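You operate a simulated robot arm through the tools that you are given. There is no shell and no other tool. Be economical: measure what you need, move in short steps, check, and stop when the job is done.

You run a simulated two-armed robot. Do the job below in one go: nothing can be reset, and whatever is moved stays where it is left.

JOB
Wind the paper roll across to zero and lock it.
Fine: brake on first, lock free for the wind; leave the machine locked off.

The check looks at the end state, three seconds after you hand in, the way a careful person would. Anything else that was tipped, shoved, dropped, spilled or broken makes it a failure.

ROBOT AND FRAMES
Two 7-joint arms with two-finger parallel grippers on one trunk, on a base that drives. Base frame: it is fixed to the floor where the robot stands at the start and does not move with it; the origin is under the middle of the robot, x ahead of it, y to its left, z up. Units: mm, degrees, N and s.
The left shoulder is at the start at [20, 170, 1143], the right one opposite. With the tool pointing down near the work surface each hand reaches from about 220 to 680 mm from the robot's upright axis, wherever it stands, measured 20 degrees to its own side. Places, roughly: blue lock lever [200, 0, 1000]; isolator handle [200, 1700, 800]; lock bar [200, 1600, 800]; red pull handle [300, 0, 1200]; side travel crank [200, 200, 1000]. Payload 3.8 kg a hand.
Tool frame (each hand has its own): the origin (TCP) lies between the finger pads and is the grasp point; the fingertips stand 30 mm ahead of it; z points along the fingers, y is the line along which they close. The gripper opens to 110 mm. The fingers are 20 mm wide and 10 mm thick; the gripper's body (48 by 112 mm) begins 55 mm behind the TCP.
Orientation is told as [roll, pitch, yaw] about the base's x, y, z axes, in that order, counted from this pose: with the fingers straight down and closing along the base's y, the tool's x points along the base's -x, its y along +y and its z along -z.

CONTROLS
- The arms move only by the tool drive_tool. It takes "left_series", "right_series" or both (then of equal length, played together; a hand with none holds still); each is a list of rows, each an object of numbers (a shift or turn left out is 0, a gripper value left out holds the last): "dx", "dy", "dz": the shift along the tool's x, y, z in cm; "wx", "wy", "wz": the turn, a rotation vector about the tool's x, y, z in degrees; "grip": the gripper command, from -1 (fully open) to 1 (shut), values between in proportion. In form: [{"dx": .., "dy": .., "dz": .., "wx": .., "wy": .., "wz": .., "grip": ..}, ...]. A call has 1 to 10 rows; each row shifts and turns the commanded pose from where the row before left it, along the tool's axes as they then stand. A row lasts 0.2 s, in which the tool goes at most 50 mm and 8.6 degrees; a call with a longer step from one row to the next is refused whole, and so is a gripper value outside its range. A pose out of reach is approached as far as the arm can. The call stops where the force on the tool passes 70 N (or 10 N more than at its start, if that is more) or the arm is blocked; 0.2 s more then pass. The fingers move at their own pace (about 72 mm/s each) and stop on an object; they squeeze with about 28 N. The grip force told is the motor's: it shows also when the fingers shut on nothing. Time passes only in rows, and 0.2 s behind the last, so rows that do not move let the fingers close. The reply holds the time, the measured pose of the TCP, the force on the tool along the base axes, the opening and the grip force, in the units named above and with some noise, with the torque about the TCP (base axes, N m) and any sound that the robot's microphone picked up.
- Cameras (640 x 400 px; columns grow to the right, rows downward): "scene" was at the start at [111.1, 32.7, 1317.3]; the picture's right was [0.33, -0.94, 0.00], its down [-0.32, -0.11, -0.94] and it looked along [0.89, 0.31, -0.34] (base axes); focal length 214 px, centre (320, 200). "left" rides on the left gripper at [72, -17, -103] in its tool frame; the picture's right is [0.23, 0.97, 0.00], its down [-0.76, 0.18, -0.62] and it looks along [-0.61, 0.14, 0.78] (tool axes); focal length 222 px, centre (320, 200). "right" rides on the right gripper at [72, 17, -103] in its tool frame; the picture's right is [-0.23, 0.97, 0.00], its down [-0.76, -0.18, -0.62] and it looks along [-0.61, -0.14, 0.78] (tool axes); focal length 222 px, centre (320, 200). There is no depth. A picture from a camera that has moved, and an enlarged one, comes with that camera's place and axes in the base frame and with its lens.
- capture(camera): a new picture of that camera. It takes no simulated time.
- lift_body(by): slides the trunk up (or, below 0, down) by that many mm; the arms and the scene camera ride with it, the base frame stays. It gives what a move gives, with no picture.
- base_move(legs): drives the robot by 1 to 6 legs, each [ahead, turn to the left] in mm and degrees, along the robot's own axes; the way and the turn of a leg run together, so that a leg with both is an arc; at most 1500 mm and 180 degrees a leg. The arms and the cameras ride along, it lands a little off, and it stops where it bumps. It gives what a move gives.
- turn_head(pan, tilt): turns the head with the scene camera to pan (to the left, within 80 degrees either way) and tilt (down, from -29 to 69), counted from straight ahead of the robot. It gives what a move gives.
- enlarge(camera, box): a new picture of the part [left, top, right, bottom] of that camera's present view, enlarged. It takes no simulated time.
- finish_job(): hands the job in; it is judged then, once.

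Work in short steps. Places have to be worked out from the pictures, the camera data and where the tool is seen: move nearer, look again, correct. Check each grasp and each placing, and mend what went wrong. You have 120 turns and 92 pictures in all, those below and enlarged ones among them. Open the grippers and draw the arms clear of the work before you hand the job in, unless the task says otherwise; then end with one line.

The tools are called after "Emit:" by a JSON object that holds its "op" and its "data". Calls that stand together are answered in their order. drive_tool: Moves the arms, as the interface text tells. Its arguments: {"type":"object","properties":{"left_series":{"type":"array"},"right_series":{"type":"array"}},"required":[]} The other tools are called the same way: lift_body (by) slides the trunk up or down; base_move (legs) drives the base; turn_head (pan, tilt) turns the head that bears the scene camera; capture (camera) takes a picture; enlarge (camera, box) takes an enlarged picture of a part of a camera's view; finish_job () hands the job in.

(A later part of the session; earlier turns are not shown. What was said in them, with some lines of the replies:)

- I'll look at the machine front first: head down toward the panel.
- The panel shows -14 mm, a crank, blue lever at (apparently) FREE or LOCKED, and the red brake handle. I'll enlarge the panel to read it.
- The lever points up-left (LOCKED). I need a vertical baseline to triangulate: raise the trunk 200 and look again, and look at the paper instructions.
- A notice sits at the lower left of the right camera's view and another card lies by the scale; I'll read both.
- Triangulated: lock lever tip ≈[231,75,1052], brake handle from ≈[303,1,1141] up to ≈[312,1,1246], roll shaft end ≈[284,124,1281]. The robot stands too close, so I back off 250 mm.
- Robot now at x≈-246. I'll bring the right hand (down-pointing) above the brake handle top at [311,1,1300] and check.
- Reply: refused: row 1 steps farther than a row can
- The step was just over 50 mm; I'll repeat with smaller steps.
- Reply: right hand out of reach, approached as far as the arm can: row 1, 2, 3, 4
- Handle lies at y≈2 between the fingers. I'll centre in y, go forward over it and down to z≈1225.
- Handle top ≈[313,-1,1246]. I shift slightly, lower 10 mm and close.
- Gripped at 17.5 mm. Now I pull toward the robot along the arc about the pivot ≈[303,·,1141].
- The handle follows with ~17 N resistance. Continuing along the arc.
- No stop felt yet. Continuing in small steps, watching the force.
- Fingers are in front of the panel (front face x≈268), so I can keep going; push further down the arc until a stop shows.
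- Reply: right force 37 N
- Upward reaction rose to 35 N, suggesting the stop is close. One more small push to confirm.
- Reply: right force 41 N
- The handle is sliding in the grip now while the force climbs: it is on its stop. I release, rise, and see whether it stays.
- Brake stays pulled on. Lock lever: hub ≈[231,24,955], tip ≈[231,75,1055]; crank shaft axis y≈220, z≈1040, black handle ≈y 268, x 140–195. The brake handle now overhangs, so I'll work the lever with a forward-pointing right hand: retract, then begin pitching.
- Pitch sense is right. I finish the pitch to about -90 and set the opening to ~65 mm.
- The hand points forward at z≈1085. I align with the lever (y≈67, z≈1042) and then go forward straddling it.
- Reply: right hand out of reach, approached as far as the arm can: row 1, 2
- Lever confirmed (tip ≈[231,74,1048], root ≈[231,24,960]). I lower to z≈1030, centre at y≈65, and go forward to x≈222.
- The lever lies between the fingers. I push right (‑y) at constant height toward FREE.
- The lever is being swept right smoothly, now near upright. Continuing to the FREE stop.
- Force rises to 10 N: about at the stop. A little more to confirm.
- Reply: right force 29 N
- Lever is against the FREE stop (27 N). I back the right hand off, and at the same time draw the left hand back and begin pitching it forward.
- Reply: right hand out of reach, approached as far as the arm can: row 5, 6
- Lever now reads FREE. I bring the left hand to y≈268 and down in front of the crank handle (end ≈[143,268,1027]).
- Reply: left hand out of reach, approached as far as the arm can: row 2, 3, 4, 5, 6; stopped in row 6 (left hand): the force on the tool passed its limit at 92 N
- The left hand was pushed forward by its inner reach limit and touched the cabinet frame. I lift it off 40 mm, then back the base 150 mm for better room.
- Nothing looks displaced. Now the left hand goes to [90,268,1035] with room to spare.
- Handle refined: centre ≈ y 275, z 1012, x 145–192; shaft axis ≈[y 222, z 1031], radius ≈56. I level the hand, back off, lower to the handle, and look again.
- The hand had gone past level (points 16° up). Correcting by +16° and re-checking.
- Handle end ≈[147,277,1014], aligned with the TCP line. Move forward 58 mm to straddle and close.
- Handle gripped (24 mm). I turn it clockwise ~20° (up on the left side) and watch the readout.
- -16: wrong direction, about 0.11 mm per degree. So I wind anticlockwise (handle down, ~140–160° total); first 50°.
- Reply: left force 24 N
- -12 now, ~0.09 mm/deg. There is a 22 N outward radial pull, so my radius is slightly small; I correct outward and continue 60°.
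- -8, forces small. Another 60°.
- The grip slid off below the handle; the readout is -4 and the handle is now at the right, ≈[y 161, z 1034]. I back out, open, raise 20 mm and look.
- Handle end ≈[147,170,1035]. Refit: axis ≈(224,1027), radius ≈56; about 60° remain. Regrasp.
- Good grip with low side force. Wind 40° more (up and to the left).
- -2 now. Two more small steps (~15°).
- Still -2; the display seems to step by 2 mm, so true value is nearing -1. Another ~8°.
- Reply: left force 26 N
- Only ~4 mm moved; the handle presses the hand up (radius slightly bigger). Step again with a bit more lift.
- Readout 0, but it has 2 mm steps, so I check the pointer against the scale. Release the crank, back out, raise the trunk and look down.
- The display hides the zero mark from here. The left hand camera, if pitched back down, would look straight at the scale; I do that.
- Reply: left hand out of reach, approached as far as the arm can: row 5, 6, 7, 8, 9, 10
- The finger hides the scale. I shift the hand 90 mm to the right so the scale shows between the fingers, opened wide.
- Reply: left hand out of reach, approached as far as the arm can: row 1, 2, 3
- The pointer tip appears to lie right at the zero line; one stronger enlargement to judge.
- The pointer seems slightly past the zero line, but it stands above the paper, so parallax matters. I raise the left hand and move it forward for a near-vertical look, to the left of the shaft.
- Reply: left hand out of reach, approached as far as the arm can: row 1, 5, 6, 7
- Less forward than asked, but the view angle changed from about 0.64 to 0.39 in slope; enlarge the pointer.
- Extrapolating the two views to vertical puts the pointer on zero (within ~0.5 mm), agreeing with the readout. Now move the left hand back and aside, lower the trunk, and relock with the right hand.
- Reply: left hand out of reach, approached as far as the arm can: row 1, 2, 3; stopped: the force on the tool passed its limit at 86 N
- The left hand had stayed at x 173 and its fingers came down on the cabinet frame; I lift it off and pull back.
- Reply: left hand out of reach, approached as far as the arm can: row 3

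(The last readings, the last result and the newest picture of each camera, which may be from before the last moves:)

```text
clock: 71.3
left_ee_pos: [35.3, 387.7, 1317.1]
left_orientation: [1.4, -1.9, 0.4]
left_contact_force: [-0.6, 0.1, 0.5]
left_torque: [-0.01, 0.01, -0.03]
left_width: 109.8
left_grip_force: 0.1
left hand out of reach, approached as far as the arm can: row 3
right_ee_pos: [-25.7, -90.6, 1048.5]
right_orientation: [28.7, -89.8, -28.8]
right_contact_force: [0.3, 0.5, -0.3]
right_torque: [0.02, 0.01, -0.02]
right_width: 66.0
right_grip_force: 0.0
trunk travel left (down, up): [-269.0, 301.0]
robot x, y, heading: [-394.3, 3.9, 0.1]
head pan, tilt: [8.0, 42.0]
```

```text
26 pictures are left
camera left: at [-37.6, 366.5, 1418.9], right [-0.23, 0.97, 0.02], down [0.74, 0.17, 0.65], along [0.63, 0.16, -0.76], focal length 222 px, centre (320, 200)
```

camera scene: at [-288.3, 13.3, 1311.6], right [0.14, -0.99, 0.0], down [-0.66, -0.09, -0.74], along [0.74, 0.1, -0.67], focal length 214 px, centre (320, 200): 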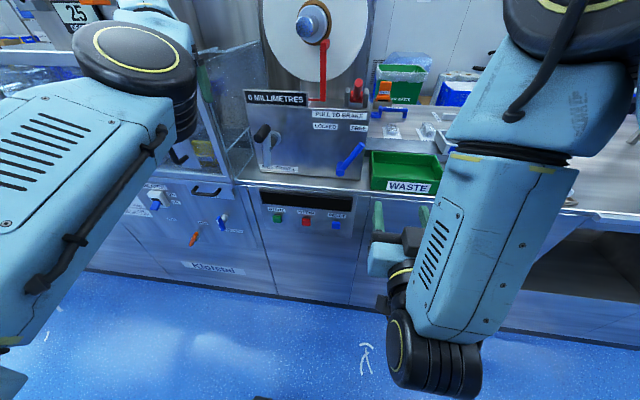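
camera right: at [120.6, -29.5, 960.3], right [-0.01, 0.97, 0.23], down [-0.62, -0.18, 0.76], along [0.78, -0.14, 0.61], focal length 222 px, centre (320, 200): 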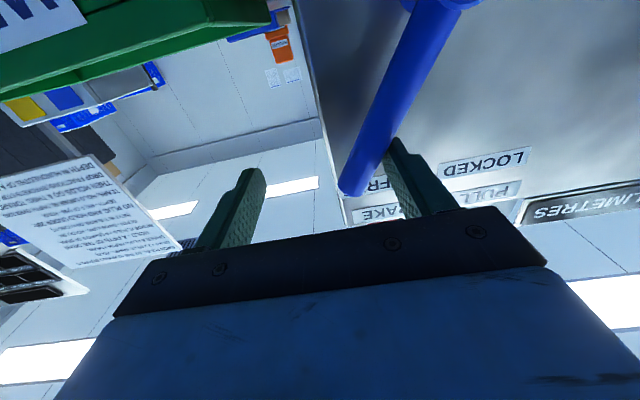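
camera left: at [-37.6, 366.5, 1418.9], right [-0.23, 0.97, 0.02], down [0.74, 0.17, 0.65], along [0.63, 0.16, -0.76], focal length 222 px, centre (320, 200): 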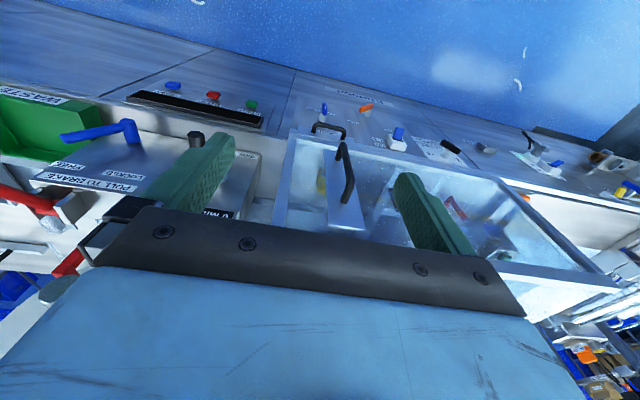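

Cabinet intact. Right hand: centre on the lever at FREE (y≈-14, z≈1030) and move forward most of the way.

Emit:
{"op": "drive_tool", "data": {"right_series": [{"dy": 4, "dx": 0.9}, {"dy": 3.7, "dx": 0.9}, {"dz": 4.5}, {"dz": 4.5}, {"dz": 4.5}, {"dz": 4.5}, {}]}}

Emit:
{"op": "capture", "data": {"camera": "right"}}

```text
clock: 72.9
left_ee_pos: [37.8, 386.4, 1316.9]
left_orientation: [1.3, -1.8, 0.5]
left_contact_force: [-0.5, 0.7, -0.3]
left_torque: [0.04, -0.01, 0.02]
left_width: 109.9
left_grip_force: 0.1
right_ee_pos: [155.4, -12.2, 1028.3]
right_orientation: [14.2, -89.8, -14.1]
right_contact_force: [-0.1, 0.1, 0.4]
right_torque: [0.02, 0.0, -0.01]
right_width: 66.0
right_grip_force: 0.0
trunk travel left (down, up): [-269.0, 301.0]
robot x, y, heading: [-392.5, 1.5, -0.1]
head pan, tilt: [8.0, 42.0]
```

```text
25 pictures are left
camera right: at [51.9, 4.1, 957.0], right [0.0, 0.97, 0.23], down [-0.62, -0.18, 0.76], along [0.78, -0.14, 0.6], focal length 222 px, centre (320, 200)
```

right: 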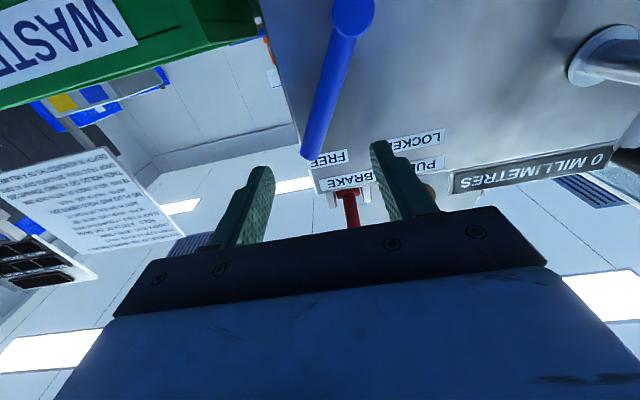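

Lever tip ≈[231,-24,1045], inside the fingers' span. Forward 67 mm, then sweep left.

Emit:
{"op": "drive_tool", "data": {"right_series": [{"dz": 3.4, "dy": -0.3}, {"dz": 3.3}, {"dy": 2}, {"dy": 2}, {"dy": 2}, {"dy": 1.5}, {}]}}

Emit:
{"op": "capture", "data": {"camera": "right"}}

```text
clock: 74.5
left_ee_pos: [37.7, 386.0, 1317.4]
left_orientation: [1.4, -1.8, 0.4]
left_contact_force: [-0.7, -0.1, 0.2]
left_torque: [-0.03, -0.01, -0.04]
left_width: 109.9
left_grip_force: 0.0
right_ee_pos: [222.6, 57.6, 1029.5]
right_orientation: [26.7, -89.7, -26.7]
right_contact_force: [0.3, -1.0, 1.1]
right_torque: [-0.02, 0.01, -0.01]
right_width: 66.7
right_grip_force: 0.8
trunk travel left (down, up): [-269.0, 301.0]
robot x, y, heading: [-394.3, -3.3, -0.1]
head pan, tilt: [8.0, 42.0]
```

```text
24 pictures are left
camera right: at [119.4, 74.2, 958.0], right [0.0, 0.97, 0.23], down [-0.62, -0.18, 0.76], along [0.78, -0.14, 0.6], focal length 222 px, centre (320, 200)
```

right: 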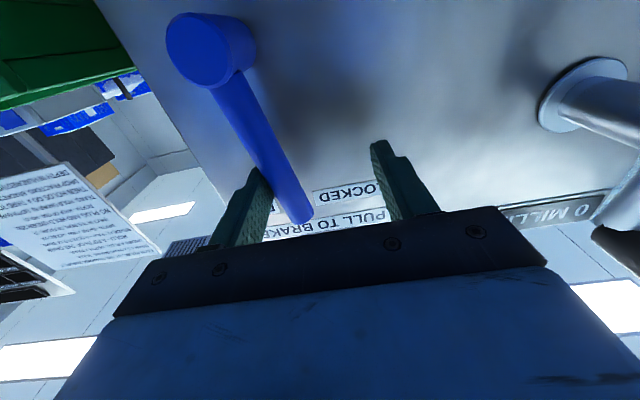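

The lever follows. Continue to the LOCKED stop.

Emit:
{"op": "drive_tool", "data": {"right_series": [{"dy": 1.2}, {"dy": 1.0}, {"dy": 0.8}, {"dy": 0.6}, {"dy": 0.5}, {}]}}

Emit:
{"op": "capture", "data": {"camera": "right"}}

```text
clock: 75.9
left_ee_pos: [38.8, 383.8, 1317.5]
left_orientation: [1.6, -1.8, 0.5]
left_contact_force: [0.3, 0.7, 0.4]
left_torque: [0.01, -0.02, 0.02]
left_width: 109.9
left_grip_force: 0.0
right_ee_pos: [224.6, 92.8, 1031.6]
right_orientation: [73.3, -89.8, -73.9]
right_contact_force: [1.6, -23.5, 6.4]
right_torque: [-0.44, 0.09, -0.35]
right_width: 77.8
right_grip_force: 11.8
trunk travel left (down, up): [-269.0, 301.0]
robot x, y, heading: [-390.7, -0.2, 0.0]
head pan, tilt: [8.0, 42.0]
```

```text
23 pictures are left
camera right: at [121.7, 110.4, 959.9], right [0.01, 0.97, 0.23], down [-0.62, -0.17, 0.76], along [0.78, -0.15, 0.61], focal length 222 px, centre (320, 200)
```

right: 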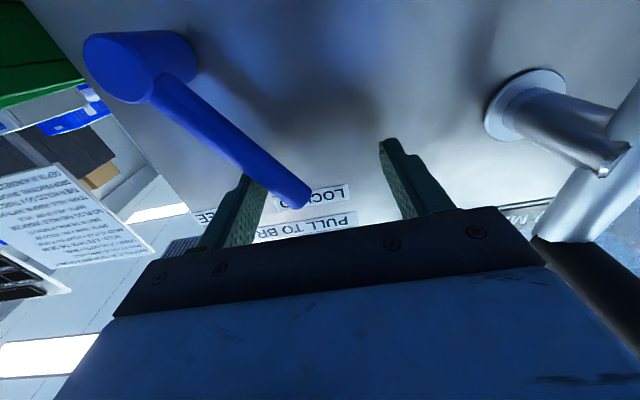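

Stop reached (23 N, fingers giving). Back the right hand out and check the panel and readout.

Emit:
{"op": "drive_tool", "data": {"right_series": [{"dy": -1.3}, {"dz": -4.5}, {"dz": -4.5}, {"dz": -4.5}, {"dz": -4.5, "dy": -3}, {"dz": -4.5, "dy": -3.5}, {"dy": -4.5}, {"dy": -4.5}]}}

Emit:
{"op": "enlarge", "data": {"camera": "scene", "box": [200, 60, 400, 185]}}

Emit:
{"op": "turn_head", "data": {"pan": 78, "tilt": 15}}

Emit:
{"op": "capture", "data": {"camera": "scene"}}

```text
refused: row 5 steps farther than a row can; nothing moved
```

```text
3.20 times, centred on (300, 122) of scene
camera zoom: at [-287.7, 10.1, 1312.1], right [0.14, -0.99, 0.0], down [-0.66, -0.09, -0.74], along [0.74, 0.1, -0.67], focal length 686 px, centre (384, 448)
```

zoom: 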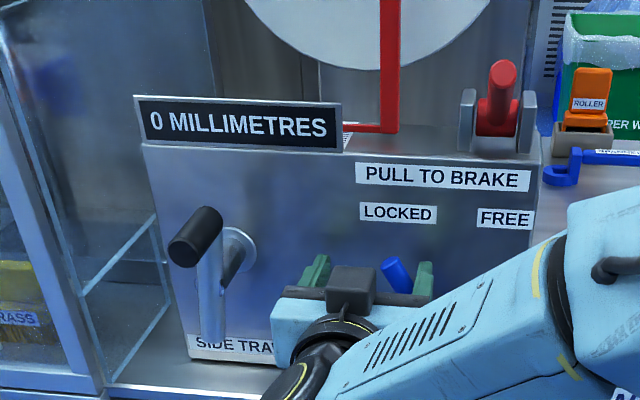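

```text
clock: 77.3
left_ee_pos: [37.8, 384.1, 1319.3]
left_orientation: [1.5, -1.8, 0.5]
left_contact_force: [-0.3, -0.2, -0.2]
left_torque: [-0.01, 0.01, -0.01]
left_width: 110.0
left_grip_force: 0.1
right_ee_pos: [224.1, 93.9, 1031.4]
right_orientation: [79.9, -89.7, -80.5]
right_contact_force: [4.5, -24.4, 7.5]
right_torque: [-0.56, -0.17, -0.03]
right_width: 78.2
right_grip_force: 12.3
trunk travel left (down, up): [-269.0, 301.0]
robot x, y, heading: [-393.1, 1.1, 0.2]
head pan, tilt: [78.0, 15.0]
```

```text
21 pictures are left
camera scene: at [-350.9, 89.9, 1354.7], right [0.98, -0.21, 0.0], down [-0.05, -0.25, -0.97], along [0.2, 0.95, -0.26], focal length 214 px, centre (320, 200)
```

scene: 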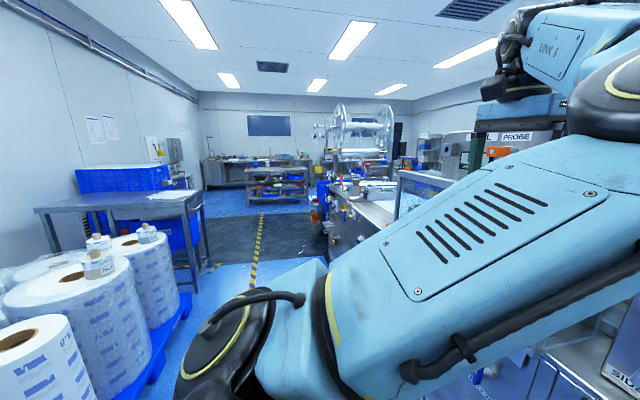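

Readout 0, lever at LOCKED, brake on. I retract the right hand (smaller steps), then drive: turn left, 1.65 m along the machine, turn right.

Emit:
{"op": "drive_tool", "data": {"right_series": [{"dy": -1.3}, {"dz": -4.5}, {"dz": -4.5}, {"dz": -4.5}, {"dz": -4.5}, {"dz": -4.5}, {"dy": -4.5}, {"dy": -4.5}, {"dy": -4.5}, {"dy": -4.5}]}}

Emit:
{"op": "base_move", "data": {"legs": [[0, 90], [1200, 0]]}}

Emit:
{"op": "turn_head", "data": {"pan": -50, "tilt": 30}}

Emit:
{"op": "capture", "data": {"camera": "scene"}}

```text
clock: 79.5
left_ee_pos: [39.8, 384.7, 1317.7]
left_orientation: [1.6, -1.7, 0.3]
left_contact_force: [0.5, -0.8, 0.2]
left_torque: [0.05, -0.02, -0.02]
left_width: 110.1
left_grip_force: 0.1
right_ee_pos: [2.2, -90.0, 1035.9]
right_orientation: [27.4, -89.4, -27.5]
right_contact_force: [0.4, -1.2, 0.9]
right_torque: [-0.02, 0.02, 0.03]
right_width: 66.3
right_grip_force: 0.0
right hand out of reach, approached as far as the arm can: row 10
trunk travel left (down, up): [-269.0, 301.0]
robot x, y, heading: [-392.2, 2.4, 0.1]
head pan, tilt: [78.0, 15.0]
```

```text
clock: 89.3
left_ee_pos: [-772.9, 1628.6, 1318.4]
left_orientation: [1.3, -1.8, 90.1]
left_contact_force: [0.2, 0.1, 1.0]
left_torque: [-0.01, 0.02, 0.0]
left_width: 109.8
left_grip_force: 0.0
right_ee_pos: [-300.3, 1590.1, 1036.8]
right_orientation: [14.1, -89.7, 75.4]
right_contact_force: [-0.4, 0.7, -0.4]
right_torque: [-0.02, 0.0, -0.02]
right_width: 65.9
right_grip_force: 0.1
trunk travel left (down, up): [-269.0, 301.0]
robot x, y, heading: [-390.8, 1194.5, 89.6]
head pan, tilt: [78.0, 15.0]
```

```text
clock: 91.4
left_ee_pos: [-773.3, 1629.8, 1319.0]
left_orientation: [1.3, -1.8, 90.1]
left_contact_force: [0.0, 0.0, -0.6]
left_torque: [-0.04, 0.0, 0.01]
left_width: 110.1
left_grip_force: 0.0
right_ee_pos: [-298.8, 1589.6, 1035.7]
right_orientation: [14.8, -89.6, 74.8]
right_contact_force: [0.5, 0.4, 0.5]
right_torque: [0.03, 0.01, 0.02]
right_width: 66.3
right_grip_force: 0.0
trunk travel left (down, up): [-269.0, 301.0]
robot x, y, heading: [-389.1, 1193.2, 89.8]
head pan, tilt: [-50.0, 30.0]
```

```text
20 pictures are left
camera scene: at [-316.8, 1275.2, 1330.3], right [0.64, -0.77, 0.0], down [-0.38, -0.32, -0.87], along [0.67, 0.55, -0.5], focal length 214 px, centre (320, 200)
```

scene: 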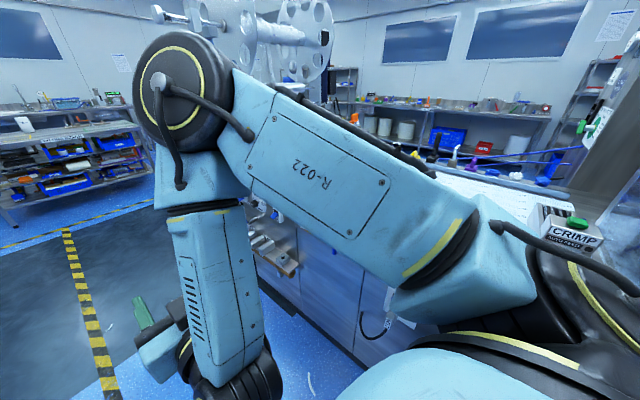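

Path is clear. I go 450 mm further, turn right to face the machine, and look.

Emit:
{"op": "base_move", "data": {"legs": [[450, 0], [0, -90]]}}

Emit:
{"op": "turn_head", "data": {"pan": 0, "tilt": 45}}

Emit:
{"op": "capture", "data": {"camera": "scene"}}

```text
clock: 97.9
left_ee_pos: [49.1, 2020.5, 1317.7]
left_orientation: [1.3, -1.8, 0.3]
left_contact_force: [-0.7, 0.2, 0.6]
left_torque: [-0.02, -0.02, -0.02]
left_width: 110.1
left_grip_force: 0.1
right_ee_pos: [12.3, 1545.6, 1035.3]
right_orientation: [15.0, -89.7, -15.4]
right_contact_force: [-0.4, -0.3, -0.1]
right_torque: [-0.01, 0.04, -0.01]
right_width: 66.0
right_grip_force: 0.1
trunk travel left (down, up): [-269.0, 301.0]
robot x, y, heading: [-384.2, 1637.6, -0.1]
head pan, tilt: [-50.0, 30.0]
```

```text
clock: 99.1
left_ee_pos: [48.9, 2020.4, 1318.4]
left_orientation: [1.3, -1.8, 0.3]
left_contact_force: [0.9, 0.1, 0.4]
left_torque: [0.03, 0.0, 0.0]
left_width: 110.0
left_grip_force: 0.0
right_ee_pos: [12.3, 1545.6, 1035.8]
right_orientation: [13.9, -89.6, -14.4]
right_contact_force: [-1.0, -0.2, 0.5]
right_torque: [0.01, 0.0, 0.02]
right_width: 65.9
right_grip_force: 0.1
trunk travel left (down, up): [-269.0, 301.0]
robot x, y, heading: [-386.0, 1633.8, -0.2]
head pan, tilt: [0.0, 45.0]
```

```text
19 pictures are left
camera scene: at [-279.1, 1635.6, 1307.7], right [0.0, -1.0, 0.0], down [-0.71, 0.0, -0.71], along [0.71, 0.0, -0.71], focal length 214 px, centre (320, 200)
```

scene: 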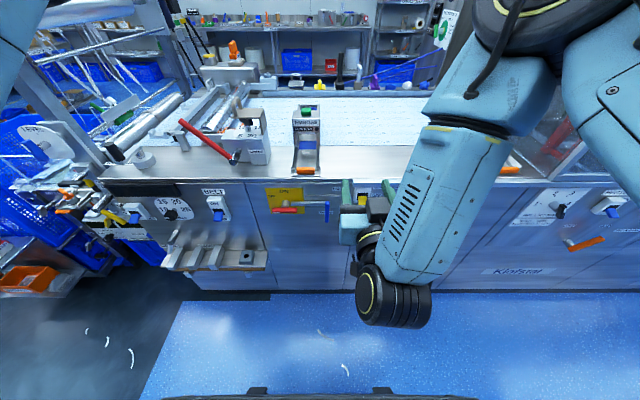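

A yellow plate with a red handle and a blue bar is visible; enlarge it.

Emit:
{"op": "enlarge", "data": {"camera": "scene", "box": [230, 160, 358, 240]}}

```text
5.00 times, centred on (294, 200) of scene
camera zoom: at [-279.1, 1635.6, 1307.7], right [0.0, -1.0, 0.0], down [-0.71, 0.0, -0.71], along [0.71, 0.0, -0.71], focal length 1072 px, centre (450, 200)
```

zoom: 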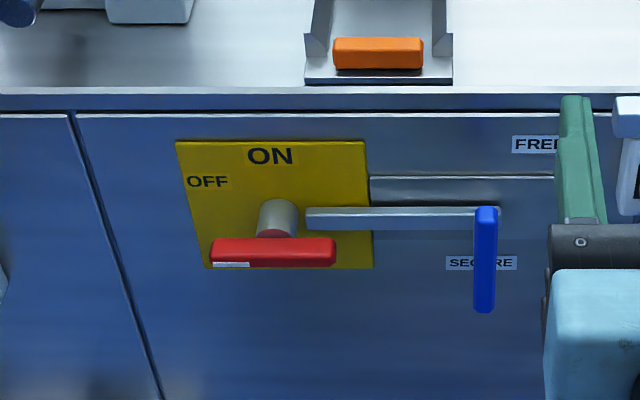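

The red handle seems horizontal at OFF and the bar near SECURE, but I need a more frontal look. I bring the left hand inward and lower the trunk 230 mm.

Emit:
{"op": "drive_tool", "data": {"left_series": [{"dy": -4}, {"dy": -4}, {"dy": -4}, {"dy": -3}], "right_series": [{"dy": -3}, {"dy": -3}, {"dy": -3}, {}]}}

Emit:
{"op": "lift_body", "data": {"by": -230}}

Emit:
{"op": "turn_head", "data": {"pan": 0, "tilt": 32}}

Emit:
{"op": "enlarge", "data": {"camera": "scene", "box": [220, 150, 380, 250]}}

```text
clock: 100.1
left_ee_pos: [47.4, 1873.2, 1310.8]
left_orientation: [1.4, -1.7, 0.4]
left_contact_force: [-0.8, 0.1, 0.4]
left_torque: [-0.08, -0.04, -0.02]
left_width: 110.1
left_grip_force: 0.0
right_ee_pos: [15.7, 1515.4, 1064.1]
right_orientation: [-5.1, -89.7, 4.8]
right_contact_force: [1.0, 0.6, -0.7]
right_torque: [0.01, 0.02, -0.05]
right_width: 66.0
right_grip_force: 0.0
right hand out of reach, approached as far as the arm can: row 1, 2, 3
trunk travel left (down, up): [-269.0, 301.0]
robot x, y, heading: [-383.7, 1636.2, -0.1]
head pan, tilt: [0.0, 45.0]
```

```text
clock: 102.5
left_ee_pos: [48.7, 1871.7, 1081.0]
left_orientation: [1.3, -1.5, 0.3]
left_contact_force: [-0.4, 0.8, 0.4]
left_torque: [-0.01, 0.01, 0.0]
left_width: 110.2
left_grip_force: 0.1
right_ee_pos: [17.9, 1512.1, 832.7]
right_orientation: [12.1, -89.6, -12.6]
right_contact_force: [0.1, -0.9, 0.4]
right_torque: [0.0, 0.01, 0.02]
right_width: 66.0
right_grip_force: 0.1
trunk travel left (down, up): [-39.0, 531.0]
robot x, y, heading: [-382.1, 1633.2, -0.2]
head pan, tilt: [0.0, 45.0]
```

```text
clock: 103.2
left_ee_pos: [50.0, 1870.2, 1081.3]
left_orientation: [1.4, -1.4, 0.3]
left_contact_force: [0.0, -0.1, 0.2]
left_torque: [-0.01, -0.03, -0.01]
left_width: 109.7
left_grip_force: 0.1
right_ee_pos: [17.0, 1513.8, 832.8]
right_orientation: [12.0, -89.5, -12.5]
right_contact_force: [0.6, -0.5, -0.2]
right_torque: [-0.02, 0.04, -0.01]
right_width: 66.0
right_grip_force: 0.1
trunk travel left (down, up): [-39.0, 531.0]
robot x, y, heading: [-386.9, 1633.4, 0.0]
head pan, tilt: [0.0, 32.0]
```

```text
4.00 times, centred on (300, 200) of scene
camera zoom: at [-273.9, 1671.1, 1123.2], right [0.38, -0.93, 0.0], down [-0.25, -0.1, -0.96], along [0.89, 0.36, -0.27], focal length 858 px, centre (400, 200)
```

zoom: 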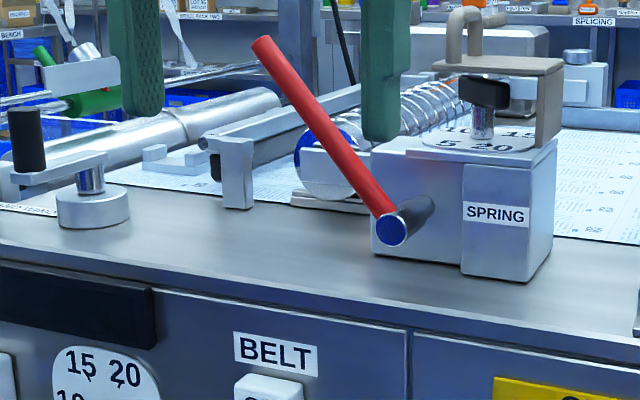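

The camera axes don't match the head reading; I set the head again and take a fresh picture.

Emit:
{"op": "turn_head", "data": {"pan": 0, "tilt": 40}}

Emit:
{"op": "capture", "data": {"camera": "scene"}}

```text
clock: 103.9
left_ee_pos: [49.2, 1870.5, 1080.8]
left_orientation: [1.2, -1.6, 0.3]
left_contact_force: [0.1, 0.2, -0.2]
left_torque: [-0.02, 0.02, -0.01]
left_width: 109.9
left_grip_force: 0.0
right_ee_pos: [16.6, 1512.8, 832.4]
right_orientation: [11.9, -89.4, -12.4]
right_contact_force: [0.1, 0.4, 0.8]
right_torque: [0.0, 0.0, 0.02]
right_width: 65.7
right_grip_force: 0.1
trunk travel left (down, up): [-39.0, 531.0]
robot x, y, heading: [-382.2, 1637.1, -0.4]
head pan, tilt: [0.0, 40.0]
```

```text
16 pictures are left
camera scene: at [-273.8, 1671.0, 1123.3], right [0.38, -0.93, 0.0], down [-0.25, -0.1, -0.96], along [0.89, 0.36, -0.27], focal length 214 px, centre (320, 200)
```

scene: 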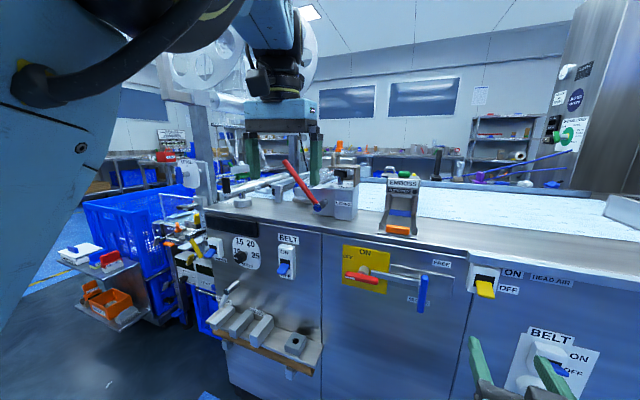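

The head seems held off its setting, but the view serves. Enlarge the isolator.

Emit:
{"op": "enlarge", "data": {"camera": "scene", "box": [330, 235, 458, 315]}}

```text
5.00 times, centred on (394, 275) of scene
camera zoom: at [-273.8, 1671.0, 1123.3], right [0.38, -0.93, 0.0], down [-0.25, -0.1, -0.96], along [0.89, 0.36, -0.27], focal length 1072 px, centre (-50, -175)
```

zoom: 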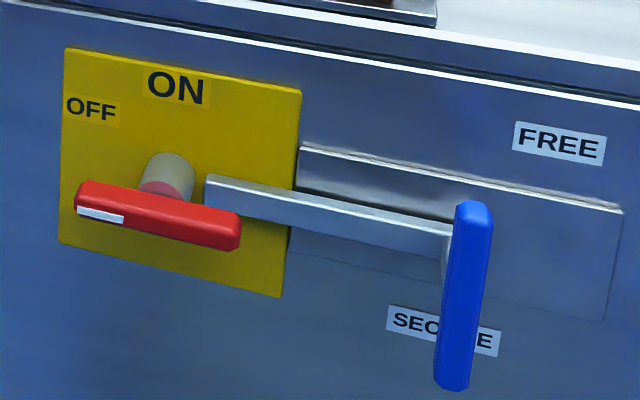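

The isolator points to OFF (white mark left), and the lock bar's blue handle is lined up with SECURE (y≈1614 vs label 1615), so the machine is already locked off; I leave it untouched. Open the right gripper in free space and hand in.

Emit:
{"op": "drive_tool", "data": {"right_series": [{"dz": -2, "grip": -1}, {"grip": -1}, {}]}}

Emit:
{"op": "finish_job", "data": {}}

```text
clock: 104.7
left_ee_pos: [50.0, 1869.8, 1080.5]
left_orientation: [1.3, -1.5, 0.3]
left_contact_force: [-0.3, -0.1, -0.3]
left_torque: [0.02, -0.03, 0.01]
left_width: 110.0
left_grip_force: 0.1
right_ee_pos: [9.3, 1522.9, 829.3]
right_orientation: [11.5, -89.6, -12.0]
right_contact_force: [0.8, 0.0, 0.1]
right_torque: [-0.03, 0.01, -0.02]
right_width: 109.8
right_grip_force: 0.2
right hand out of reach, approached as far as the arm can: row 1
trunk travel left (down, up): [-39.0, 531.0]
robot x, y, heading: [-383.7, 1636.0, -0.1]
head pan, tilt: [0.0, 40.0]
```

```text
The job is handed in.
```

The brake is on, the roll is wound to a readout of 0 (2 mm steps; the pointer looked within about 0.5 mm of zero), and the lock lever is back at LOCKED. The isolator already stood at OFF with its bar at SECURE, so I left it untouched. The left hand bumped the cabinet frame twice (92 N and 86 N), with no damage visible in the pictures.
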